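You operate a simulated robot arm through the tools that you are given. There is no shell and no other tool. Be economical: measure what you need, move in short steps, check, and stop when the job is done.

Carry out the task below with a simulated two-armed robot. There is one attempt and no reset: what you move stays moved.

JOB
Swap the fanned bundle in the red collar for the thin bundle and twist it open.
Fine: untwist first; the short bundle goes into cup 3. Where these are worked on the way, their far stop is far enough and under half their travel is too little: red collar.

The check looks at the end state, three seconds after you hand in, the way a careful person would. Anything else that was tipped, shoved, dropped, spilled or broken makes it a failure.

ROBOT AND FRAMES
Two 7-joint arms with two-finger parallel grippers on one trunk, on a base that drives. Base frame: it is fixed to the floor where the robot stands at the start and does not move with it; the origin is under the middle of the robot, x ahead of it, y to its left, z up. Readings come in cm, rad, newtons and seconds.
The left shoulder is at the start at [5, 18.7, 116], the right one opposite. With the tool pointing down near the work surface each hand reaches from about 10 to 62 cm from the robot's upright axis, wherever it stands, measured 20 degrees to its own side. Places, roughly: cup 3 of the cup rack [50, 80, 70]; cup of the red collar [50, 0, 70]; red collar [40, -10, 80]. Payload 3.43 kg a hand.
Tool frame (each hand has its own): the origin (TCP) lies between the finger pads and is the grasp point; the fingertips stand 3 cm ahead of it; z points along the fingers, y is the line along which they close. Largest opening 9.4 cm; finger width 2.8, thickness 1; the body of the gripper, 5 by 9.6 cm, starts 5.5 cm behind the TCP.
Orientation is told as [roll, pitch, yaw] about the base's x, y, z axes, in that order, counted from this pose: with the fingers straight down and closing along the base's y, the tool's x points along the base's -x, its y along +y and its z along -z.

CONTROLS
- The arms move only by the tool step_arm. It takes "left_steps", "right_steps" or both (then of equal length, played together; a hand with none holds still); each is a list of rows, each a list of 7 numbers: the shift along the base's x, y, z in units of 50 mm (1.0 is 50 mm), then the turn, a rotation vector about the base's x, y, z in units of 8 degrees (1.0 is 8 degrees), then the gripper command, from -1 (shut) to 1 (fully open), values between in proportion. In form: [[dx, dy, dz, rx, ry, rz, hand], ...]. A call has 1 to 8 rows; each row shifts and turns the commanded pose from where the row before left it. A call with a number of a shift or a turn outside -1 to 1 is refused whole. Each row takes 0.2 s and may step no farther than 5 cm and 0.15 rad from the row before; otherwise, or with a gripper value out of range, the whole call is refused. A pose out of reach is approached as far as the arm can. The call stops where the force on the tool passes 40 N (or 10 N more than at its start, if that is more) or the arm is blocked; 0.2 s more then pass. The fingers move at their own pace (about 15.3 cm/s each) and stop on an object; they squeeze with about 38 N. The grip force told is the motor's: it shows also when the fingers shut on nothing. Time passes only in rows, and 0.2 s behind the last, so rows that do not move let the fingers close. The reply holds the time, the measured pose of the TCP, the force on the tool along the base axes, the opening and the grip force, in the units named above and with some noise, with the torque about the TCP (base axes, N m) and any sound that the robot's microphone picked up, and new pictures: "pictures" is both (left out), scene, wrist or none (wrist: the cameras of the hands that moved).
- Cameras (640 x 400 px; columns grow to the right, rows downward): "scene" is now at [12.33, 4.57, 130.99]; the picture's right is [0.52, -0.85, 0.00], its down [-0.63, -0.39, -0.67] and it looks along [0.57, 0.35, -0.74] (base axes); focal length 270 px, centre (320, 200). "left" rides on the left gripper at [7.6, -1.4, -10.2] in its tool frame; the picture's right is [0.18, 0.98, 0.00], its down [-0.75, 0.14, -0.64] and it looks along [-0.63, 0.12, 0.77] (tool axes); focal length 243 px, centre (320, 200). "right" rides on the right gripper at [7.6, 1.4, -10.3] in its tool frame; the picture's right is [-0.18, 0.98, 0.00], its down [-0.75, -0.14, -0.64] and it looks along [-0.63, -0.12, 0.77] (tool axes); focal length 243 px, centre (320, 200). There is no depth. A picture from a camera that has moved, and an enlarged one, comes with that camera's place and axes in the base frame and with its lens. The place of the scene camera against the robot may be out by one fixed shift of up to 1.2 cm in any direction.
- move_column(by): slides the trunk up (or, below 0, down) by that many cm; the arms and the scene camera ride with it, the base frame stays. It gives what a move gives, with no picture.
- base_move(legs): drives the robot by 1 to 6 legs, each [ahead, left, turn to the left] in cm, cm and rad, along the robot's own axes; the way and the turn of a leg run together, so that a leg with both is an arc; at most 150 cm and 3.142 rad a leg. The arms and the cameras ride along, it lands a little off, and it stops where it bumps. It gives what a move gives, and a new picture of the scene camera.
- turn_head(pan, tilt): turns the head with the scene camera to pan (to the left, within 1.396 rad either way) and tilt (down, from -0.506 to 1.204), counted from straight ahead of the robot. It gives what a move gives, and a new picture of the scene camera.
- zoom(camera, box): a new picture of the part [left, top, right, bottom] of that camera's present view, enlarged. The clock stands still meanwhile.
- finish_job(): hands the job in; it is judged then, once.

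Go step by step. Nothing tells you exact positions but the pictures and the camera data: compare them with the known pose of the tool, close in by small moves and look again before you grip or let go. The budget is 120 turns and 260 pictures, counting those below and the enlarged ones. Unless the task says otherwise, let go and move clear before handing in, and close with one line.

The tools are called as name(argument=value, ...) on one line, values as JSON. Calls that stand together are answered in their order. step_arm: Moves the arms, as the interface text tells. Its arguments: {"type":"object","properties":{"left_steps":{"type":"array"},"right_steps":{"type":"array"},"pictures":{"type":"string","enum":["both","scene","wrist","none"]}},"required":[]} The other tools are called the same way: move_column (by) slides the trunk up or down; base_move (legs) drives the base; turn_head (pan, tilt) turns the head that bears the scene camera; zoom (camera, box) takes an enlarged picture of a part of a camera's view; finish_job () hands the job in.

At the start:

```text
clock: 0.0
left_tool_pos: [29.31, 37.82, 100.05]
left_ee_rot: [-0.001, 0.0, -0.001]
left_ft_force: [-0.3, 0.0, -0.2]
left_torque: [0.03, -0.05, 0.01]
left_width: 9.4
left_gripper_force: 0.0
right_tool_pos: [27.82, 3.03, 100.0]
right_ee_rot: [-0.001, 0.0, -0.001]
right_ft_force: [0.1, -0.3, -0.4]
right_torque: [0.01, 0.03, 0.01]
right_width: 9.4
right_gripper_force: 0.1
trunk travel left (down, up): [-37.5, 5.7]
robot x, y, heading: [0.03, -0.24, -0.004]
head pan, tilt: [0.546, 0.836]
```

scene: 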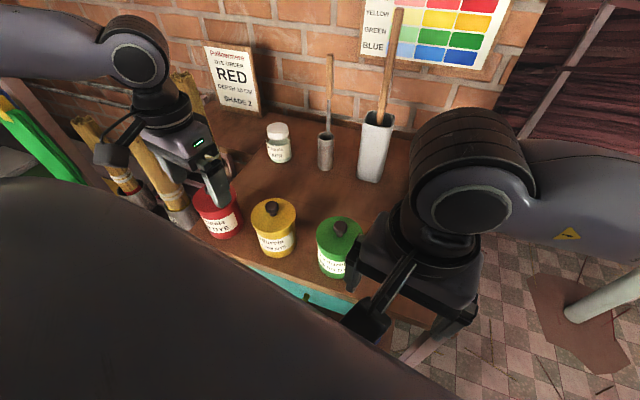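
right: 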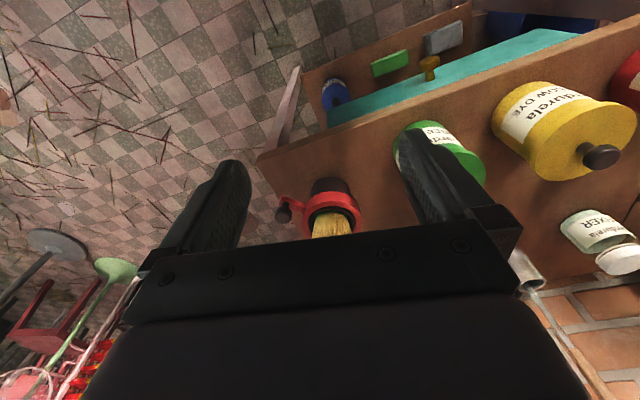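
left: 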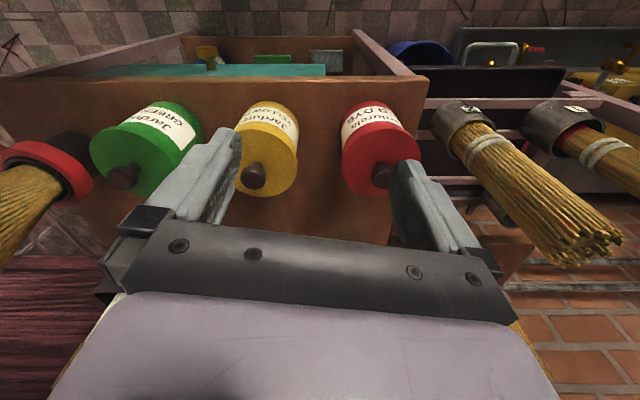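

I see a bench with dye pots, a red-collared cup on the right and a cup rack on the left with bundles. I'll look at each with the head camera first.

turn_head(pan=-0.15, tilt=0.9)

turn_head(pan=1.1, tilt=0.7)

```text
clock: 1.1
left_tool_pos: [29.32, 37.75, 99.92]
left_ee_rot: [-0.001, 0.001, -0.001]
left_ft_force: [0.3, -0.3, 0.0]
left_torque: [0.01, 0.03, -0.01]
left_width: 9.41
left_gripper_force: 0.1
right_tool_pos: [27.76, 3.07, 100.03]
right_ee_rot: [0.0, -0.001, 0.002]
right_ft_force: [0.7, 0.3, 0.6]
right_torque: [-0.03, 0.03, -0.02]
right_width: 9.4
right_gripper_force: 0.0
trunk travel left (down, up): [-37.5, 5.7]
robot x, y, heading: [0.03, -0.16, -0.006]
head pan, tilt: [-0.15, 0.901]
camera scene: at [13.06, -0.64, 130.5], right [-0.15, -0.99, 0.0], down [-0.77, 0.12, -0.62], along [0.61, -0.09, -0.78], focal length 270 px, centre (320, 200)
```

scene: 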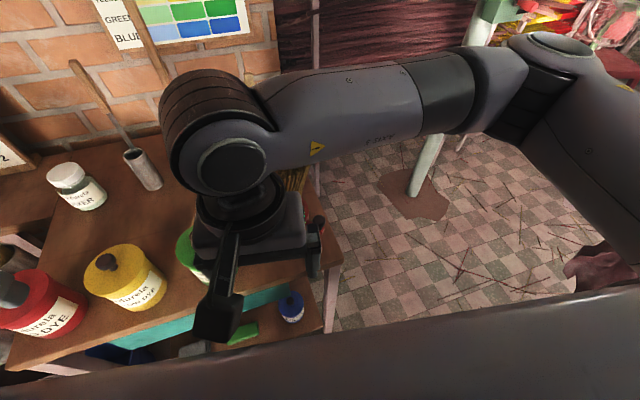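

```text
clock: 2.5
left_tool_pos: [29.31, 37.77, 100.05]
left_ee_rot: [-0.001, -0.001, 0.001]
left_ft_force: [0.2, -0.2, -0.6]
left_torque: [0.01, 0.01, 0.01]
left_width: 9.37
left_gripper_force: 0.0
right_tool_pos: [27.79, 3.05, 100.03]
right_ee_rot: [0.001, 0.001, 0.0]
right_ft_force: [-0.1, -0.9, -0.4]
right_torque: [0.01, -0.01, -0.01]
right_width: 9.39
right_gripper_force: 0.1
trunk travel left (down, up): [-37.5, 5.7]
robot x, y, heading: [-0.04, -0.13, -0.001]
head pan, tilt: [1.1, 0.7]
camera scene: at [9.45, 8.05, 132.11], right [0.89, -0.45, 0.0], down [-0.29, -0.57, -0.76], along [0.35, 0.68, -0.64], focal length 270 px, centre (320, 200)
```

scene: 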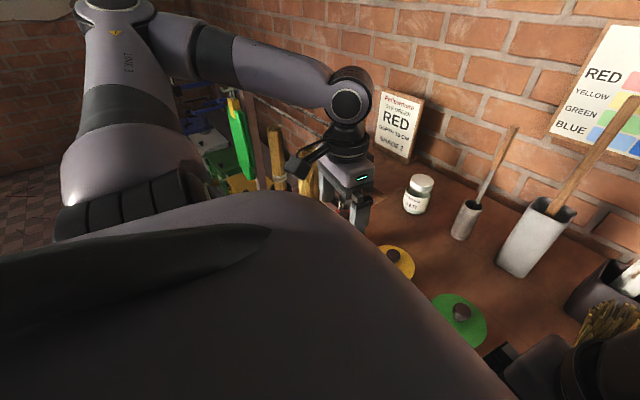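

The arms block the view. I'll draw both hands back and up a bit and look again.

step_arm(right_steps=[[-0.4, -0.8, 0.3, 0, 0, 0, 1], [-0.4, -0.8, 0.3, 0, 0, 0, 1], [0, -0.9, 0.3, 0, 0, 0, 1], [0, -0.9, 0.3, 0, 0, 0, 1], [0, -0.9, 0, 0, 0, 0, 1]], left_steps=[[-0.7, -0.5, 0.3, 0, 0, 0, 1], [-0.7, -0.5, 0.3, 0, 0, 0, 1], [-0.5, 0, 0.3, 0, 0, 0, 1], [0, 0, 0, 0, 0, 0, 1], [0, 0, 0, 0, 0, 0, 1]], pictures="none")

turn_head(pan=-0.1, tilt=0.8)

turn_head(pan=0.95, tilt=0.6)

```text
clock: 3.1
left_tool_pos: [24.11, 33.65, 103.66]
left_ee_rot: [-0.001, 0.002, 0.0]
left_ft_force: [-0.5, 0.6, -0.5]
left_torque: [0.0, 0.02, 0.02]
left_width: 9.41
left_gripper_force: 0.1
left hand out of reach, approached as far as the arm can: row 2, 3
right_tool_pos: [24.95, -4.71, 102.99]
right_ee_rot: [0.005, -0.012, -0.05]
right_ft_force: [3.6, -1.6, -0.3]
right_torque: [0.19, 0.39, 0.08]
right_width: 9.4
right_gripper_force: 0.1
trunk travel left (down, up): [-37.5, 5.7]
robot x, y, heading: [-0.08, -0.03, 0.001]
head pan, tilt: [1.1, 0.7]
stopped in row 3 (right hand): the force on the tool passed its limit at 80 N (the readings are from after the stop); the commanded pose is now the measured one
```

```text
clock: 4.5
left_tool_pos: [24.02, 33.51, 103.74]
left_ee_rot: [-0.003, 0.002, 0.0]
left_ft_force: [0.9, 0.1, 0.0]
left_torque: [-0.02, 0.01, 0.04]
left_width: 9.39
left_gripper_force: 0.1
right_tool_pos: [24.74, -4.74, 103.07]
right_ee_rot: [0.005, -0.013, -0.05]
right_ft_force: [4.8, -0.2, -1.3]
right_torque: [0.05, 0.48, 0.0]
right_width: 9.37
right_gripper_force: 0.1
trunk travel left (down, up): [-37.5, 5.7]
robot x, y, heading: [-0.11, 0.4, -0.001]
head pan, tilt: [-0.099, 0.799]
camera scene: at [13.61, -0.32, 131.29], right [-0.1, -1.0, 0.0], down [-0.71, 0.07, -0.7], along [0.69, -0.07, -0.72], focal length 270 px, centre (320, 200)
```

scene: 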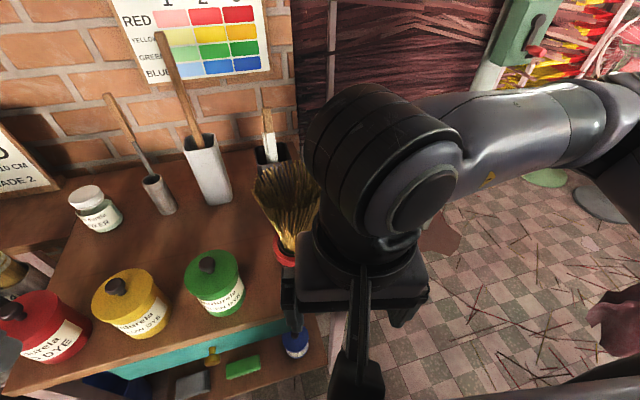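

```text
clock: 5.8
left_tool_pos: [23.99, 33.67, 103.74]
left_ee_rot: [-0.002, 0.001, 0.002]
left_ft_force: [0.0, 0.2, 0.5]
left_torque: [0.04, -0.05, -0.01]
left_width: 9.41
left_gripper_force: 0.1
right_tool_pos: [24.88, -4.7, 102.93]
right_ee_rot: [0.005, -0.012, -0.051]
right_ft_force: [5.4, 1.4, -0.3]
right_torque: [-0.05, 0.61, -0.17]
right_width: 9.44
right_gripper_force: 0.1
trunk travel left (down, up): [-37.5, 5.7]
robot x, y, heading: [0.1, -0.06, -0.0]
head pan, tilt: [0.949, 0.6]
camera scene: at [10.73, 7.65, 132.97], right [0.81, -0.58, 0.0], down [-0.33, -0.46, -0.82], along [0.48, 0.67, -0.57], focal length 270 px, centre (320, 200)
```

scene: 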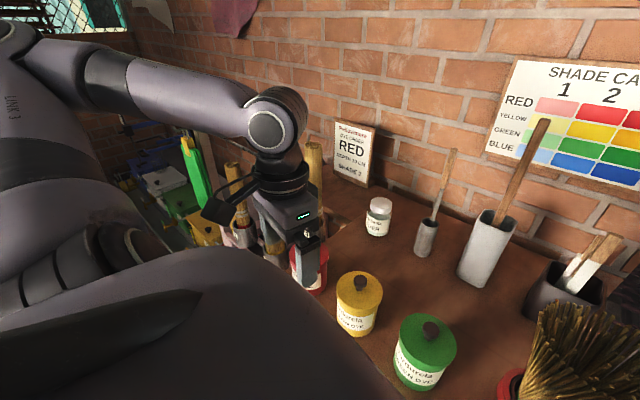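

The right hand bumped something; I'll look at its wrist view and back it off a bit upward.

zoom(camera="right", box=[0, 0, 640, 400])

turn_head(pan=-0.4, tilt=1.1)

```text
1.00 times, centred on (320, 200) of right (not enlarged: the box is as wide or as high as the picture)
camera zoom: at [17.03, -2.95, 113.11], right [0.23, 0.97, 0.01], down [0.74, -0.18, 0.65], along [0.63, -0.15, -0.76], focal length 243 px, centre (320, 200)
```

zoom: 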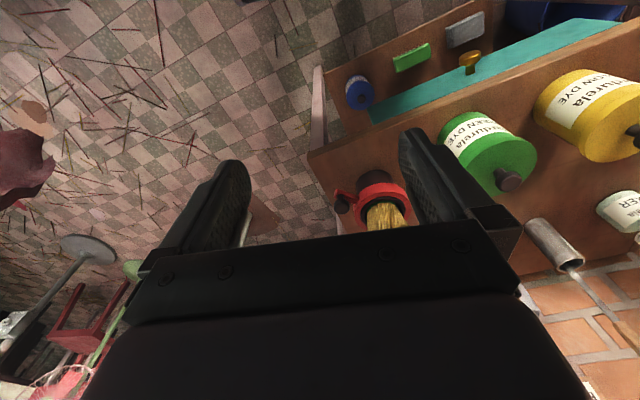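

```text
clock: 7.3
left_tool_pos: [24.08, 33.62, 103.88]
left_ee_rot: [-0.004, 0.001, -0.001]
left_ft_force: [0.6, 0.5, -0.3]
left_torque: [0.0, -0.02, 0.02]
left_width: 9.38
left_gripper_force: 0.0
right_tool_pos: [24.81, -4.84, 102.91]
right_ee_rot: [0.004, -0.013, -0.051]
right_ft_force: [6.4, 1.5, -0.1]
right_torque: [0.01, 0.79, -0.13]
right_width: 9.38
right_gripper_force: 0.0
trunk travel left (down, up): [-37.5, 5.7]
robot x, y, heading: [0.08, 0.14, 0.002]
head pan, tilt: [-0.4, 1.1]
camera scene: at [11.4, -1.98, 129.11], right [-0.39, -0.92, 0.0], down [-0.82, 0.35, -0.45], along [0.42, -0.18, -0.89], focal length 270 px, centre (320, 200)
```

scene: 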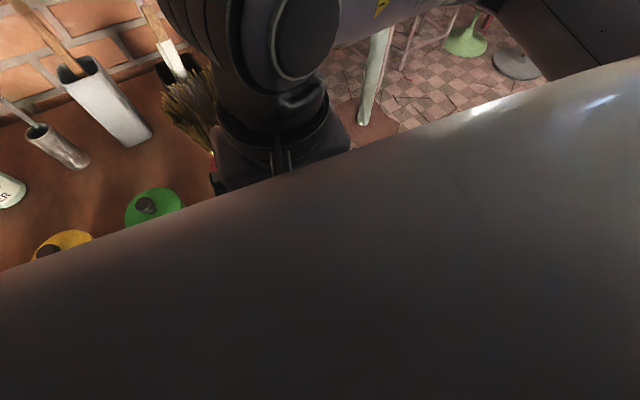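

The push is from behind (+x on the tool), so the hand's body met the robot itself. I'll move it forward slightly, then out to the right.

step_arm(right_steps=[[0.5, -0.3, 0, 0, 0, 0.35, 1], [0.3, -0.8, 0, 0, 0, 0, 1], [0, -0.9, 0, 0, 0, 0, 1], [0, -0.9, 0, 0, 0, 0, 1], [0, -0.9, 0, 0, 0, 0, 1], [0, -0.9, 0, 0, 0, 0, 1]], pictures="wrist")

turn_head(pan=-0.1, tilt=0.8)

```text
clock: 8.7
left_tool_pos: [24.06, 33.6, 103.76]
left_ee_rot: [0.002, 0.001, 0.002]
left_ft_force: [-0.4, 0.8, -0.5]
left_torque: [0.0, -0.02, -0.01]
left_width: 9.38
left_gripper_force: 0.0
right_tool_pos: [28.76, -28.54, 102.97]
right_ee_rot: [0.004, -0.012, 0.0]
right_ft_force: [-0.1, -0.4, -0.1]
right_torque: [0.0, 0.01, -0.01]
right_width: 9.41
right_gripper_force: 0.1
trunk travel left (down, up): [-37.5, 5.7]
robot x, y, heading: [-0.2, -0.29, 0.001]
head pan, tilt: [-0.4, 1.1]
camera right: at [20.89, -27.03, 113.17], right [0.18, 0.98, 0.01], down [0.75, -0.14, 0.65], along [0.64, -0.11, -0.76], focal length 243 px, centre (320, 200)
```

right: 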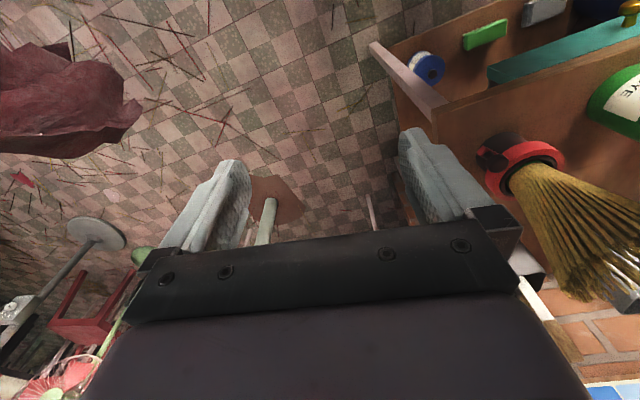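

```text
clock: 9.5
left_tool_pos: [24.03, 33.57, 103.68]
left_ee_rot: [-0.001, 0.003, -0.001]
left_ft_force: [0.0, -0.7, -0.2]
left_torque: [-0.01, 0.0, 0.0]
left_width: 9.41
left_gripper_force: 0.0
right_tool_pos: [28.71, -28.23, 103.07]
right_ee_rot: [0.004, -0.012, 0.0]
right_ft_force: [-0.6, 0.6, 0.5]
right_torque: [0.02, -0.01, -0.02]
right_width: 9.42
right_gripper_force: 0.1
trunk travel left (down, up): [-37.5, 5.7]
robot x, y, heading: [-0.24, -0.3, 0.001]
head pan, tilt: [-0.099, 0.799]
camera scene: at [13.6, -0.34, 131.28], right [-0.1, -0.99, 0.0], down [-0.71, 0.07, -0.7], along [0.69, -0.07, -0.72], focal length 270 px, centre (320, 200)
```

scene: 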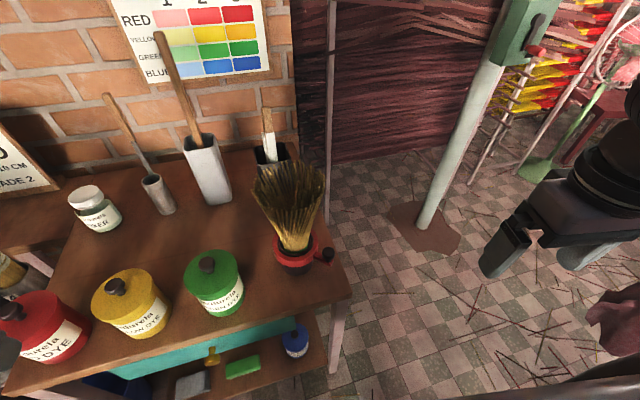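

zoom(camera="scene", box=[230, 150, 358, 290])

zoom(camera="right", box=[440, 80, 640, 320])

```text
2.86 times, centred on (294, 220) of scene
camera zoom: at [13.6, -0.34, 131.28], right [-0.1, -0.99, 0.0], down [-0.71, 0.07, -0.7], along [0.69, -0.07, -0.72], focal length 772 px, centre (394, 143)
```

zoom: 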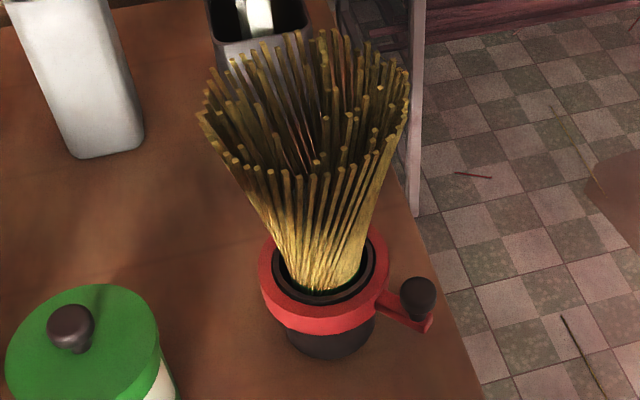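

```text
1.67 times, centred on (540, 200) of right
camera zoom: at [20.96, -26.91, 113.18], right [0.19, 0.98, 0.01], down [0.75, -0.15, 0.65], along [0.64, -0.12, -0.76], focal length 404 px, centre (-47, 200)
```

zoom: 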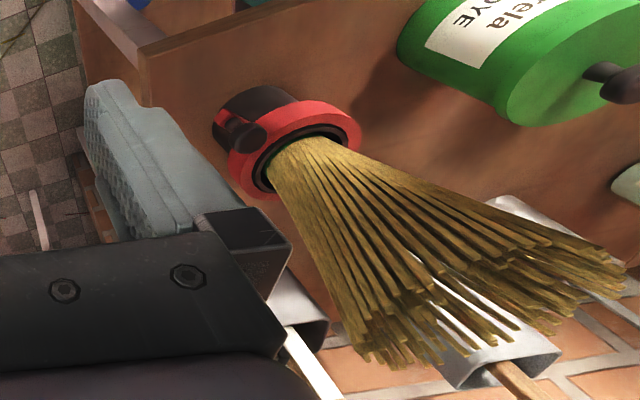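

The collar's fanned bundle stands at about (47,4), with a lever knob on its -y side. Now I'll look to the left to see whether I can drive to the rack.

turn_head(pan=1.396, tilt=0.5)

zoom(camera="left", box=[0, 0, 640, 400])

```text
clock: 11.1
left_tool_pos: [24.09, 33.7, 103.7]
left_ee_rot: [-0.001, 0.002, 0.001]
left_ft_force: [0.2, 0.3, 0.2]
left_torque: [-0.06, 0.0, 0.0]
left_width: 9.39
left_gripper_force: 0.1
right_tool_pos: [28.79, -28.22, 102.86]
right_ee_rot: [0.005, -0.013, -0.002]
right_ft_force: [0.2, 0.0, 0.8]
right_torque: [-0.01, 0.05, -0.04]
right_width: 9.39
right_gripper_force: 0.1
trunk travel left (down, up): [-37.5, 5.7]
robot x, y, heading: [-0.08, 0.01, -0.003]
head pan, tilt: [1.396, 0.499]
camera scene: at [7.17, 9.43, 133.88], right [0.98, -0.17, 0.0], down [-0.08, -0.47, -0.88], along [0.15, 0.86, -0.48], focal length 270 px, centre (320, 200)
```

scene: 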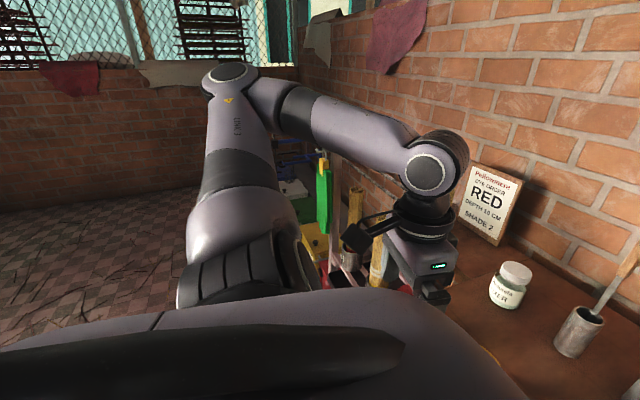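

```text
1.00 times, centred on (320, 200) of left (not enlarged: the box is as wide or as high as the picture)
camera zoom: at [16.48, 32.19, 113.96], right [-0.18, 0.98, 0.0], down [0.75, 0.14, 0.64], along [0.63, 0.12, -0.77], focal length 243 px, centre (320, 200)
```

zoom: 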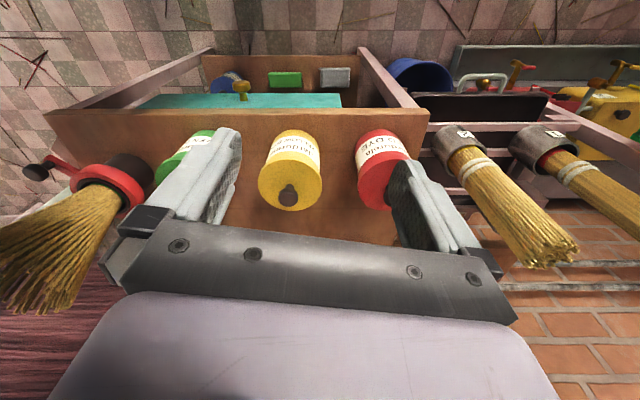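

The floor to the left is free. I'll drive 50 cm left so the rack comes in front.

base_move(legs=[[0, 50, 0]])

turn_head(pan=0.3, tilt=0.8)

zoom(camera="left", box=[0, 0, 640, 400])

zoom(camera="right", box=[0, 0, 640, 400])

```text
clock: 14.4
left_tool_pos: [23.87, 65.31, 103.7]
left_ee_rot: [-0.001, 0.001, -0.006]
left_ft_force: [0.2, -0.8, -0.4]
left_torque: [0.0, 0.02, -0.01]
left_width: 9.42
left_gripper_force: 0.2
right_tool_pos: [28.33, 3.28, 102.99]
right_ee_rot: [0.004, -0.012, -0.008]
right_ft_force: [0.1, -0.4, -0.6]
right_torque: [0.02, 0.04, 0.01]
right_width: 9.39
right_gripper_force: 0.1
trunk travel left (down, up): [-37.5, 5.7]
robot x, y, heading: [-0.75, 31.84, -0.004]
head pan, tilt: [1.396, 0.499]
stopped in leg 1: the robot was blocked; the commanded pose is now the measured one
camera scene: at [6.86, 41.21, 133.88], right [0.98, -0.18, 0.0], down [-0.09, -0.47, -0.88], along [0.16, 0.86, -0.48], focal length 270 px, centre (320, 200)
```

scene: 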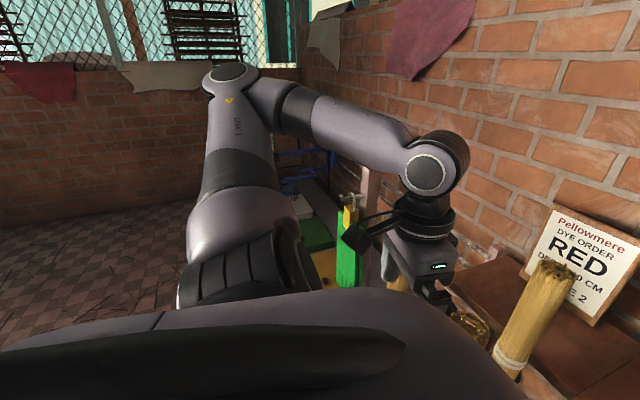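

```text
clock: 15.7
left_tool_pos: [23.91, 65.16, 103.76]
left_ee_rot: [-0.003, 0.001, -0.005]
left_ft_force: [0.5, -0.1, -0.4]
left_torque: [-0.01, -0.01, -0.02]
left_width: 9.4
left_gripper_force: 0.2
right_tool_pos: [28.33, 3.26, 103.15]
right_ee_rot: [0.005, -0.012, -0.009]
right_ft_force: [-1.5, 0.3, -0.3]
right_torque: [-0.03, 0.04, 0.02]
right_width: 9.39
right_gripper_force: 0.0
trunk travel left (down, up): [-37.5, 5.7]
robot x, y, heading: [-0.5, 31.93, -0.001]
head pan, tilt: [0.3, 0.799]
camera scene: at [12.96, 34.6, 131.29], right [0.29, -0.96, 0.0], down [-0.69, -0.21, -0.7], along [0.67, 0.2, -0.72], focal length 270 px, centre (320, 200)
```

scene: 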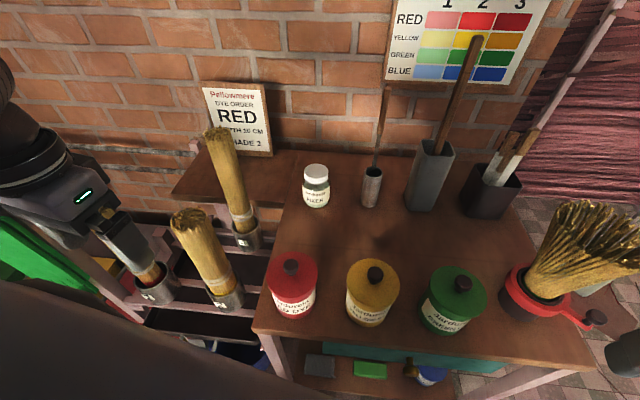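

```text
1.00 times, centred on (320, 200) of left (not enlarged: the box is as wide or as high as the picture)
camera zoom: at [16.3, 63.91, 113.96], right [-0.18, 0.98, 0.0], down [0.76, 0.14, 0.64], along [0.63, 0.11, -0.77], focal length 243 px, centre (320, 200)
```

zoom: 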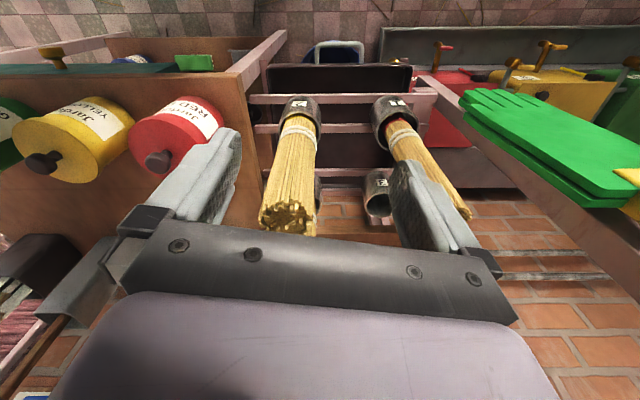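

```text
1.00 times, centred on (320, 200) of right (not enlarged: the box is as wide or as high as the picture)
camera zoom: at [20.49, 4.76, 113.17], right [0.19, 0.98, 0.01], down [0.75, -0.15, 0.65], along [0.64, -0.12, -0.76], focal length 243 px, centre (320, 200)
```

zoom: 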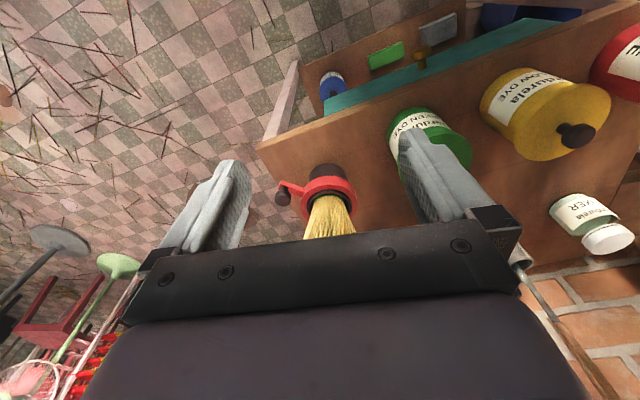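

The drive bumped at y≈32. I'll zoom in on the rack and check for what blocked it.

zoom(camera="left", box=[240, 60, 480, 240])

zoom(camera="scene", box=[70, 110, 330, 320])

turn_head(pan=1.0, tilt=0.9)

```text
2.22 times, centred on (360, 150) of left
camera zoom: at [16.3, 63.91, 113.96], right [-0.18, 0.98, 0.0], down [0.76, 0.14, 0.64], along [0.63, 0.11, -0.77], focal length 539 px, centre (231, 311)
```

zoom: 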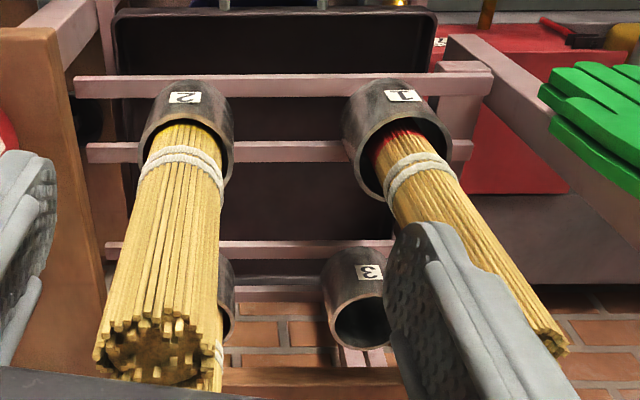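

```text
1.90 times, centred on (200, 215) of scene
camera zoom: at [12.96, 34.6, 131.29], right [0.29, -0.96, 0.0], down [-0.69, -0.21, -0.7], along [0.67, 0.2, -0.72], focal length 515 px, centre (549, 171)
```

zoom: 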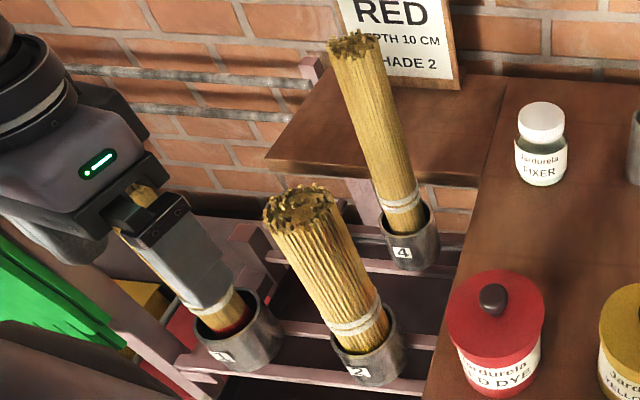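

```text
clock: 16.8
left_tool_pos: [23.92, 65.22, 103.86]
left_ee_rot: [-0.002, 0.003, -0.005]
left_ft_force: [1.1, 0.1, 0.4]
left_torque: [0.01, 0.02, 0.02]
left_width: 9.41
left_gripper_force: 0.1
right_tool_pos: [28.38, 3.27, 103.08]
right_ee_rot: [0.004, -0.012, -0.008]
right_ft_force: [1.3, -0.2, 0.6]
right_torque: [0.02, -0.02, -0.03]
right_width: 9.42
right_gripper_force: 0.0
trunk travel left (down, up): [-37.5, 5.7]
robot x, y, heading: [-0.18, 31.94, -0.009]
head pan, tilt: [1.0, 0.901]
camera scene: at [9.36, 38.57, 130.5], right [0.84, -0.55, 0.0], down [-0.43, -0.66, -0.62], along [0.34, 0.52, -0.78], focal length 270 px, centre (320, 200)
```

scene: 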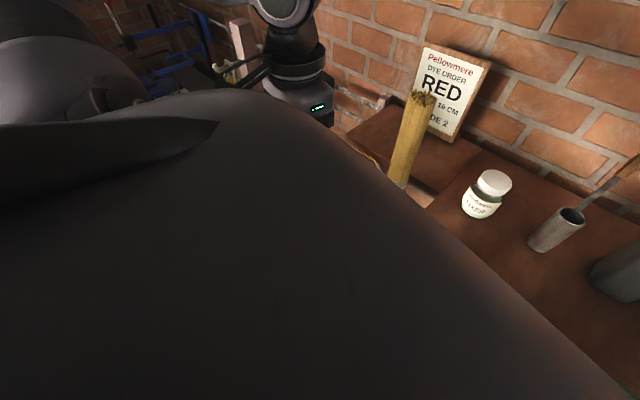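

Cup 3 (rear left of the rack) is empty; cups 1, 2 and 4 hold bundles. I'll move the left hand right to uncover cup 1 and compare the bundles.

step_arm(left_steps=[[0, -0.9, 0.3, 0, 0, 0, 1], [0, -0.9, 0.3, 0, 0, 0, 1], [0, -0.9, 0.3, 0, 0, 0, 1], [0, -0.9, 0.3, 0, 0, 0, 1], [0, -0.9, 0, 0, 0, 0, 1]], pictures="wrist")

turn_head(pan=0.65, tilt=0.75)

```text
clock: 18.0
left_tool_pos: [25.06, 42.62, 110.04]
left_ee_rot: [0.002, -0.005, -0.004]
left_ft_force: [0.7, -0.4, -0.9]
left_torque: [0.02, 0.01, 0.01]
left_width: 9.41
left_gripper_force: 0.0
left hand out of reach, approached as far as the arm can: row 1
right_tool_pos: [28.39, 3.2, 103.07]
right_ee_rot: [0.004, -0.011, -0.007]
right_ft_force: [-0.8, -0.1, -0.3]
right_torque: [-0.01, -0.01, -0.02]
right_width: 9.43
right_gripper_force: 0.1
trunk travel left (down, up): [-37.5, 5.7]
robot x, y, heading: [-0.22, 32.13, -0.003]
head pan, tilt: [1.0, 0.901]
camera left: at [17.45, 41.29, 120.22], right [-0.18, 0.98, 0.0], down [0.75, 0.14, 0.64], along [0.63, 0.12, -0.77], focal length 243 px, centre (320, 200)
```

left: 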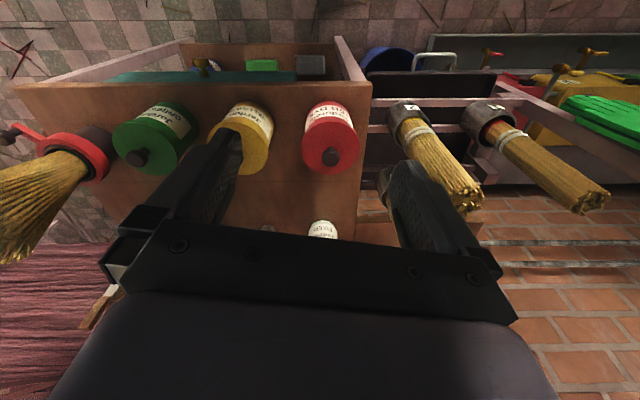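

```text
clock: 18.8
left_tool_pos: [25.0, 42.81, 110.25]
left_ee_rot: [0.004, -0.01, -0.003]
left_ft_force: [1.5, 0.0, 0.2]
left_torque: [-0.03, -0.01, 0.0]
left_width: 9.4
left_gripper_force: 0.2
right_tool_pos: [28.37, 3.19, 103.0]
right_ee_rot: [0.006, -0.013, -0.006]
right_ft_force: [-0.4, -0.4, 0.0]
right_torque: [-0.02, -0.01, 0.01]
right_width: 9.37
right_gripper_force: 0.1
trunk travel left (down, up): [-37.5, 5.7]
robot x, y, heading: [-0.2, 32.08, -0.002]
head pan, tilt: [0.649, 0.75]
camera scene: at [11.87, 37.23, 131.68], right [0.6, -0.8, 0.0], down [-0.55, -0.41, -0.73], along [0.58, 0.44, -0.68], focal length 270 px, centre (320, 200)
```

scene: 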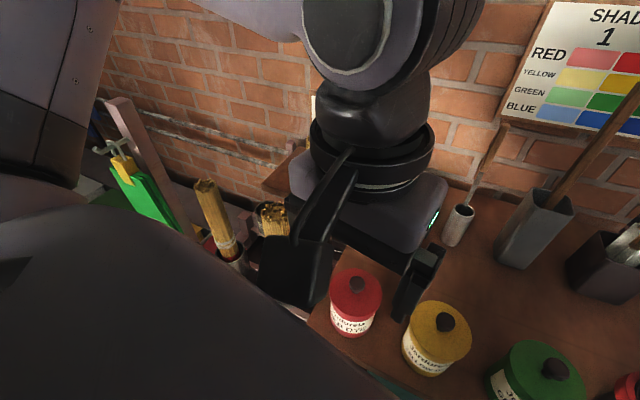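

zoom(camera="scene", box=[80, 90, 330, 290])

zoom(camera="left", box=[370, 80, 630, 240])

```text
2.00 times, centred on (205, 190) of scene
camera zoom: at [11.87, 37.23, 131.68], right [0.6, -0.8, 0.0], down [-0.55, -0.41, -0.73], along [0.58, 0.44, -0.68], focal length 541 px, centre (550, 220)
```

zoom: 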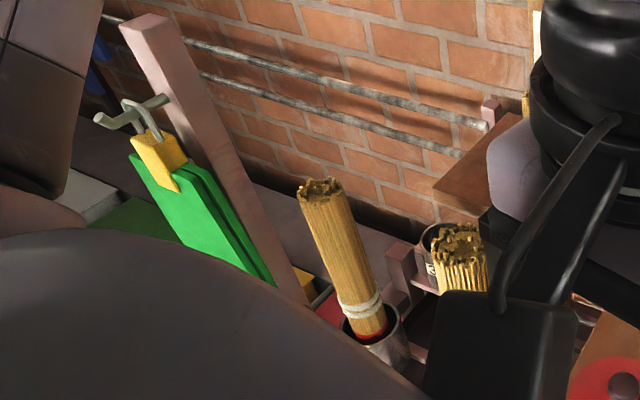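

```text
2.46 times, centred on (500, 160) of left
camera zoom: at [17.34, 41.38, 120.33], right [-0.18, 0.98, 0.0], down [0.75, 0.14, 0.65], along [0.64, 0.12, -0.76], focal length 597 px, centre (-123, 298)
```

zoom: 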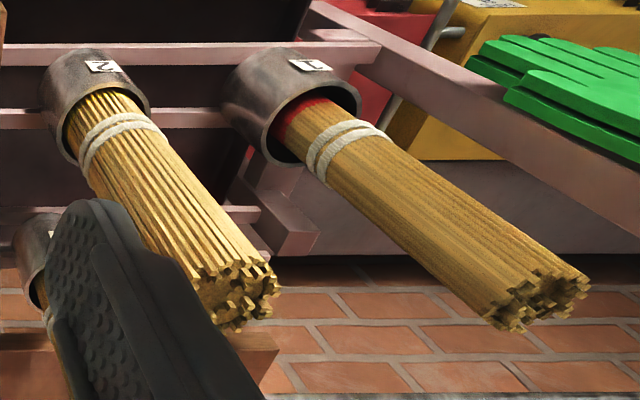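

step_arm(left_steps=[[0.2, -0.9, 0, 0, 0, 0, 1], [0.2, -0.9, 0, 0, 0, 0, 1], [0.2, -0.9, 0, 0, 0, 0, 1]], pictures="none")

turn_head(pan=0.75, tilt=0.75)

zoom(camera="scene", box=[140, 100, 400, 300])

```text
clock: 19.6
left_tool_pos: [24.9, 42.73, 109.98]
left_ee_rot: [0.0, 0.001, -0.004]
left_ft_force: [0.4, -0.2, 0.0]
left_torque: [-0.01, 0.01, -0.02]
left_width: 9.4
left_gripper_force: 0.0
left hand out of reach, approached as far as the arm can: row 1, 2, 3
right_tool_pos: [28.32, 3.28, 103.1]
right_ee_rot: [0.006, -0.012, -0.007]
right_ft_force: [0.9, -0.2, 0.3]
right_torque: [-0.01, 0.02, 0.0]
right_width: 9.39
right_gripper_force: 0.1
trunk travel left (down, up): [-37.5, 5.7]
robot x, y, heading: [-0.29, 31.77, -0.005]
head pan, tilt: [0.649, 0.75]
```

```text
clock: 20.3
left_tool_pos: [25.01, 42.7, 110.07]
left_ee_rot: [-0.002, 0.003, -0.006]
left_ft_force: [0.2, 0.5, 0.8]
left_torque: [0.02, 0.0, -0.01]
left_width: 9.39
left_gripper_force: 0.1
right_tool_pos: [28.39, 3.34, 102.94]
right_ee_rot: [0.006, -0.012, -0.006]
right_ft_force: [0.1, -0.6, 0.6]
right_torque: [-0.04, -0.01, 0.0]
right_width: 9.42
right_gripper_force: 0.1
trunk travel left (down, up): [-37.5, 5.7]
robot x, y, heading: [-0.4, 32.14, 0.0]
head pan, tilt: [0.75, 0.75]
camera scene: at [11.34, 37.86, 131.69], right [0.68, -0.74, 0.0], down [-0.5, -0.46, -0.73], along [0.54, 0.5, -0.68], focal length 270 px, centre (320, 200)
```

scene: 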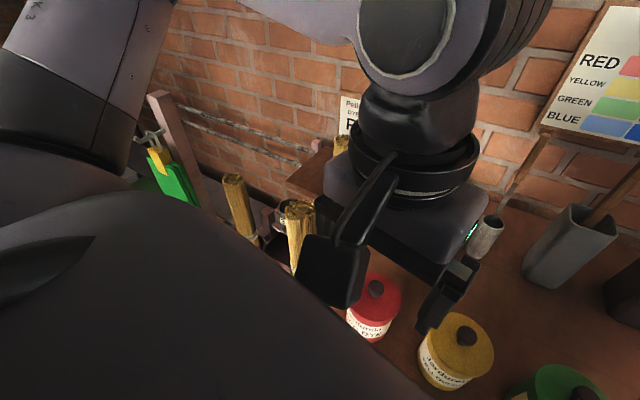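

```text
2.00 times, centred on (270, 200) of scene
camera zoom: at [11.34, 37.86, 131.69], right [0.68, -0.74, 0.0], down [-0.5, -0.46, -0.73], along [0.54, 0.5, -0.68], focal length 541 px, centre (420, 200)
```

zoom: 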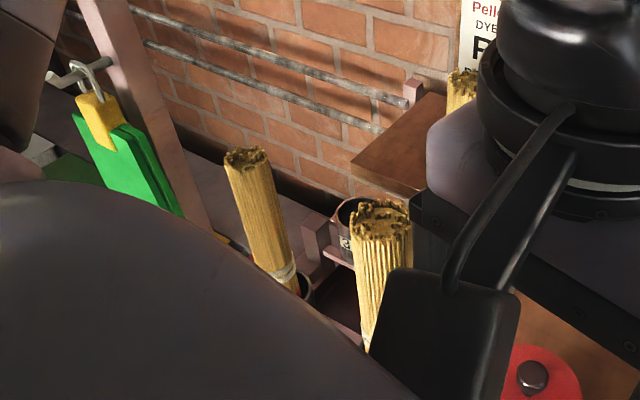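

Cup 1 stands near (32,81), cup 2 near (33,63), cup 4 near (50,66) and the empty cup 3 near (50,83). The thin bundle I'll confirm later with a close look. First I'll drive back right so both hands reach the collar.

base_move(legs=[[0, -28, 0]])

turn_head(pan=-0.1, tilt=0.8)

```text
clock: 23.3
left_tool_pos: [24.82, 15.09, 110.09]
left_ee_rot: [-0.002, 0.001, -0.008]
left_ft_force: [0.8, 0.0, 0.7]
left_torque: [-0.01, -0.01, 0.0]
left_width: 9.42
left_gripper_force: 0.1
right_tool_pos: [28.23, -24.28, 102.98]
right_ee_rot: [0.005, -0.013, -0.009]
right_ft_force: [-0.1, -0.7, -0.1]
right_torque: [-0.02, 0.0, 0.03]
right_width: 9.4
right_gripper_force: 0.0
trunk travel left (down, up): [-37.5, 5.7]
robot x, y, heading: [-0.56, 4.04, -0.012]
head pan, tilt: [0.75, 0.75]
camera scene: at [11.18, 10.28, 131.69], right [0.68, -0.74, 0.0], down [-0.5, -0.46, -0.73], along [0.54, 0.5, -0.68], focal length 270 px, centre (320, 200)
```

scene: 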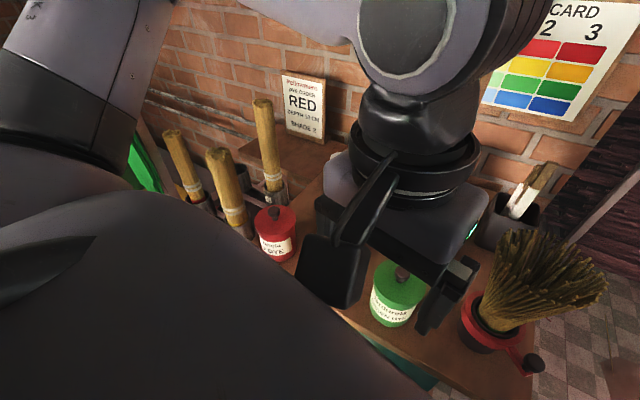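

```text
clock: 24.5
left_tool_pos: [24.75, 15.08, 110.11]
left_ee_rot: [-0.002, 0.002, -0.005]
left_ft_force: [0.2, 0.9, 0.2]
left_torque: [0.01, 0.01, -0.02]
left_width: 9.4
left_gripper_force: 0.1
right_tool_pos: [28.16, -24.33, 103.07]
right_ee_rot: [0.005, -0.012, -0.008]
right_ft_force: [0.2, 0.1, -0.3]
right_torque: [0.0, 0.01, 0.01]
right_width: 9.37
right_gripper_force: 0.1
trunk travel left (down, up): [-37.5, 5.7]
robot x, y, heading: [-0.18, 4.73, -0.009]
head pan, tilt: [-0.099, 0.799]
camera scene: at [13.1, 3.84, 131.29], right [-0.11, -0.99, 0.0], down [-0.71, 0.08, -0.7], along [0.69, -0.07, -0.72], focal length 270 px, centre (320, 200)
```

scene: 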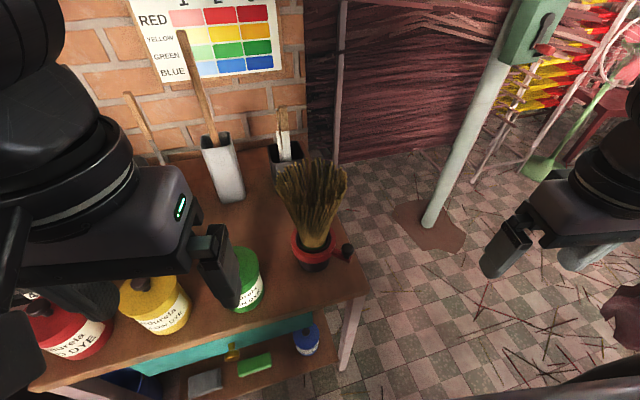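

The view is clear: ring centre ≈ (47.5,1.5,80), lever knob ≈ (45,-5.5,81). I'll yaw the right hand and tilt it so that it approaches the knob from outside, clear of the fan.

step_arm(right_steps=[[0.2, 0, 0, 0, 0, 1, -0.1], [0.2, 0, 0, 0, 0, 1, -0.1], [0.2, 0, 0, 0, 0, 1, -0.1], [0.2, 0, 0, 0, 0, 1, -0.1], [0.2, 0, 0, 0, 0, 1, -0.1], [0.2, 0, 0, 0, 0, 1, -0.1], [0.2, 0, 0, 0, 0, 1, -0.1], [0.2, 0, 0, 0, 0, 1, -0.1]], pictures="none")

step_arm(right_steps=[[0, 0, 0, 0.9, -0.36, 0, -0.1], [0, 0, 0, 0.9, -0.36, 0, -0.1], [0, 0, 0, 0.9, -0.36, 0, -0.1], [0, 0, 0, 0.9, -0.36, 0, -0.1], [0, 0, 0, 0.9, -0.36, 0, -0.1], [0, 0, 0, 0.45, -0.18, 0, -0.1]], pictures="both")

```text
clock: 26.3
left_tool_pos: [24.81, 14.97, 109.99]
left_ee_rot: [-0.001, 0.002, -0.006]
left_ft_force: [0.2, 0.1, -0.7]
left_torque: [0.01, 0.0, 0.0]
left_width: 9.4
left_gripper_force: 0.0
right_tool_pos: [33.81, -22.73, 102.98]
right_ee_rot: [0.006, -0.014, 0.971]
right_ft_force: [0.7, 0.1, -0.6]
right_torque: [-0.01, -0.02, 0.01]
right_width: 4.22
right_gripper_force: 0.1
right hand out of reach, approached as far as the arm can: row 7, 8
trunk travel left (down, up): [-37.5, 5.7]
robot x, y, heading: [-0.33, 4.62, -0.007]
head pan, tilt: [-0.099, 0.799]
```

```text
clock: 27.7
left_tool_pos: [24.83, 15.08, 110.03]
left_ee_rot: [-0.003, 0.002, -0.006]
left_ft_force: [0.1, 0.3, -0.4]
left_torque: [-0.02, 0.02, 0.04]
left_width: 9.42
left_gripper_force: 0.0
right_tool_pos: [35.77, -17.55, 105.51]
right_ee_rot: [0.086, -0.31, 0.945]
right_ft_force: [-0.7, 0.2, -0.1]
right_torque: [0.0, -0.01, 0.01]
right_width: 4.27
right_gripper_force: 0.1
right hand out of reach, approached as far as the arm can: row 1, 2, 3, 4, 5, 6
trunk travel left (down, up): [-37.5, 5.7]
robot x, y, heading: [-0.19, 4.33, -0.01]
head pan, tilt: [-0.099, 0.799]
camera scene: at [13.13, 3.88, 131.28], right [-0.11, -0.99, 0.0], down [-0.71, 0.08, -0.7], along [0.69, -0.07, -0.72], focal length 270 px, centre (320, 200)
camera right: at [29.1, -25.61, 112.92], right [-0.71, 0.7, 0.14], down [0.47, 0.31, 0.83], along [0.53, 0.65, -0.54], focal length 243 px, centre (320, 200)
```

scene: 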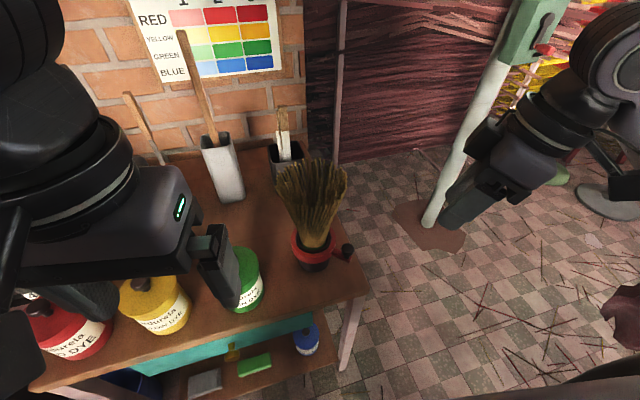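
right: 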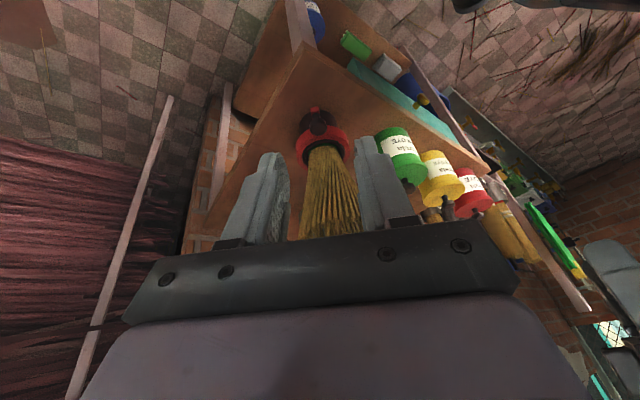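

The wrist couldn't take the full yaw and tilt there; farther out it may. I'll move toward the pre-grasp point and see.

step_arm(right_steps=[[0.4, 0.2, -0.6, 0, 0, 0, -0.1], [0.4, 0.2, -0.6, 0, 0, 0, -0.1], [0.3, 0.2, -0.6, 0, 0, 0, -0.1], [0, 0, -0.6, 0, 0, 0, -0.1]], pictures="both")

```text
clock: 28.7
left_tool_pos: [24.77, 15.11, 110.1]
left_ee_rot: [-0.002, 0.002, -0.007]
left_ft_force: [0.9, 0.0, 0.1]
left_torque: [0.01, 0.03, 0.01]
left_width: 9.4
left_gripper_force: 0.1
right_tool_pos: [37.79, -16.58, 102.32]
right_ee_rot: [0.088, -0.31, 0.937]
right_ft_force: [0.1, -0.1, -0.8]
right_torque: [0.01, 0.01, 0.02]
right_width: 4.22
right_gripper_force: 0.0
right hand out of reach, approached as far as the arm can: row 2, 3, 4
trunk travel left (down, up): [-37.5, 5.7]
robot x, y, heading: [-0.49, 4.21, -0.009]
head pan, tilt: [-0.099, 0.799]
camera scene: at [13.11, 3.83, 131.29], right [-0.11, -0.99, 0.0], down [-0.71, 0.08, -0.7], along [0.69, -0.07, -0.72], focal length 270 px, centre (320, 200)
camera right: at [31.02, -24.59, 109.78], right [-0.7, 0.7, 0.14], down [0.47, 0.31, 0.83], along [0.54, 0.64, -0.54], focal length 243 px, centre (320, 200)
```

scene: 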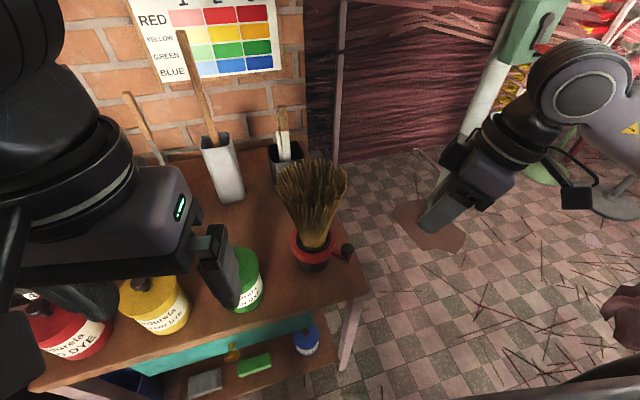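
right: 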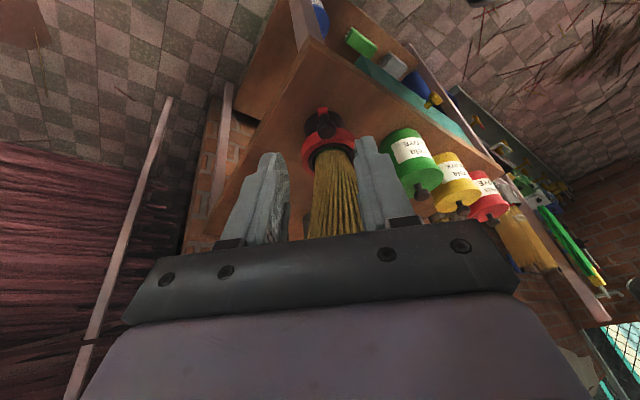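

The wrist is at a limit. I'll use a smaller yaw with the wrist leaning back toward the robot instead.

step_arm(right_steps=[[0, 0, 0, 0, 0, -0.96, -0.1], [0, 0, 0, 0, 0, -0.96, -0.1], [0, 0, 0, 0, 0, -0.96, -0.1], [0, 0, 0, 0, 0, -0.96, -0.1], [0, 0, 0, 0.36, -0.86, 0, -0.1], [0, 0, 0, 0.36, -0.86, 0, -0.1], [0, 0, 0, 0.36, -0.86, 0, -0.1]], pictures="none")

```text
clock: 30.3
left_tool_pos: [24.76, 15.1, 110.14]
left_ee_rot: [-0.001, 0.0, -0.007]
left_ft_force: [0.0, 1.1, 0.3]
left_torque: [0.01, -0.04, 0.0]
left_width: 9.41
left_gripper_force: 0.1
right_tool_pos: [37.81, -16.47, 102.27]
right_ee_rot: [0.081, -0.703, 0.41]
right_ft_force: [0.4, 0.6, -0.6]
right_torque: [0.04, 0.0, 0.0]
right_width: 4.22
right_gripper_force: 0.0
trunk travel left (down, up): [-37.5, 5.7]
robot x, y, heading: [-0.54, 4.58, -0.01]
head pan, tilt: [-0.099, 0.799]
```

step_arm(right_steps=[[0.1, 0.3, -0.6, 0, 0, 0, 0.2], [0.1, 0.4, -0.7, 0, 0, 0, 0.2], [0.1, 0.4, -0.7, 0, 0, 0, 0.2], [0, 0.3, -0.5, 0, 0, 0, 0.2]], pictures="both")

```text
clock: 31.3
left_tool_pos: [24.81, 15.08, 110.05]
left_ee_rot: [-0.002, 0.001, -0.006]
left_ft_force: [0.2, -0.1, -0.8]
left_torque: [-0.02, 0.02, 0.0]
left_width: 9.41
left_gripper_force: 0.1
right_tool_pos: [39.28, -9.42, 89.71]
right_ee_rot: [0.078, -0.7, 0.413]
right_ft_force: [-0.1, 0.0, 0.8]
right_torque: [0.01, 0.01, -0.02]
right_width: 5.64
right_gripper_force: 0.1
trunk travel left (down, up): [-37.5, 5.7]
robot x, y, heading: [-0.32, 3.97, -0.004]
head pan, tilt: [-0.099, 0.799]
camera scene: at [13.11, 3.84, 131.29], right [-0.11, -0.99, 0.0], down [-0.71, 0.08, -0.7], along [0.69, -0.07, -0.72], focal length 270 px, centre (320, 200)
camera right: at [27.37, -13.89, 92.68], right [-0.31, 0.93, 0.18], down [0.23, -0.11, 0.97], along [0.92, 0.34, -0.18], focal length 243 px, centre (320, 200)
```

scene: 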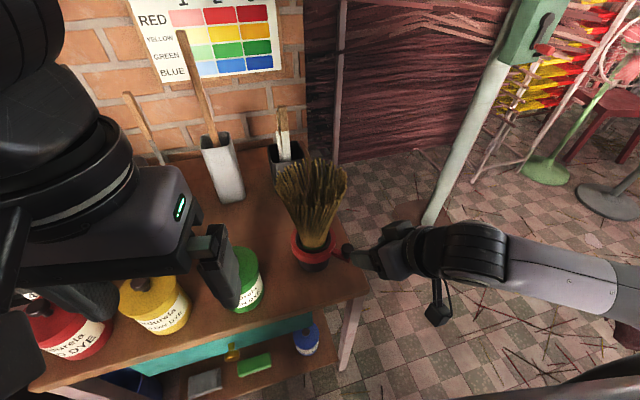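
right: 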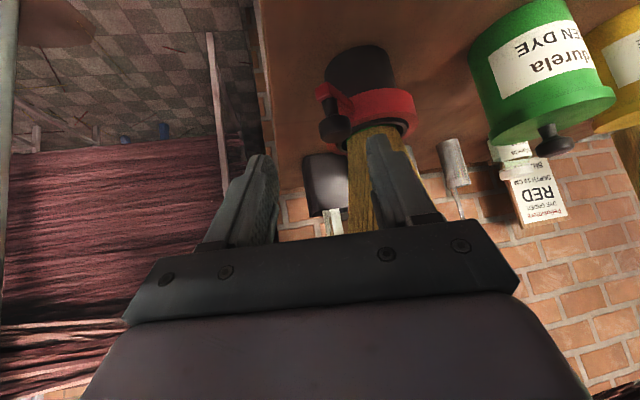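

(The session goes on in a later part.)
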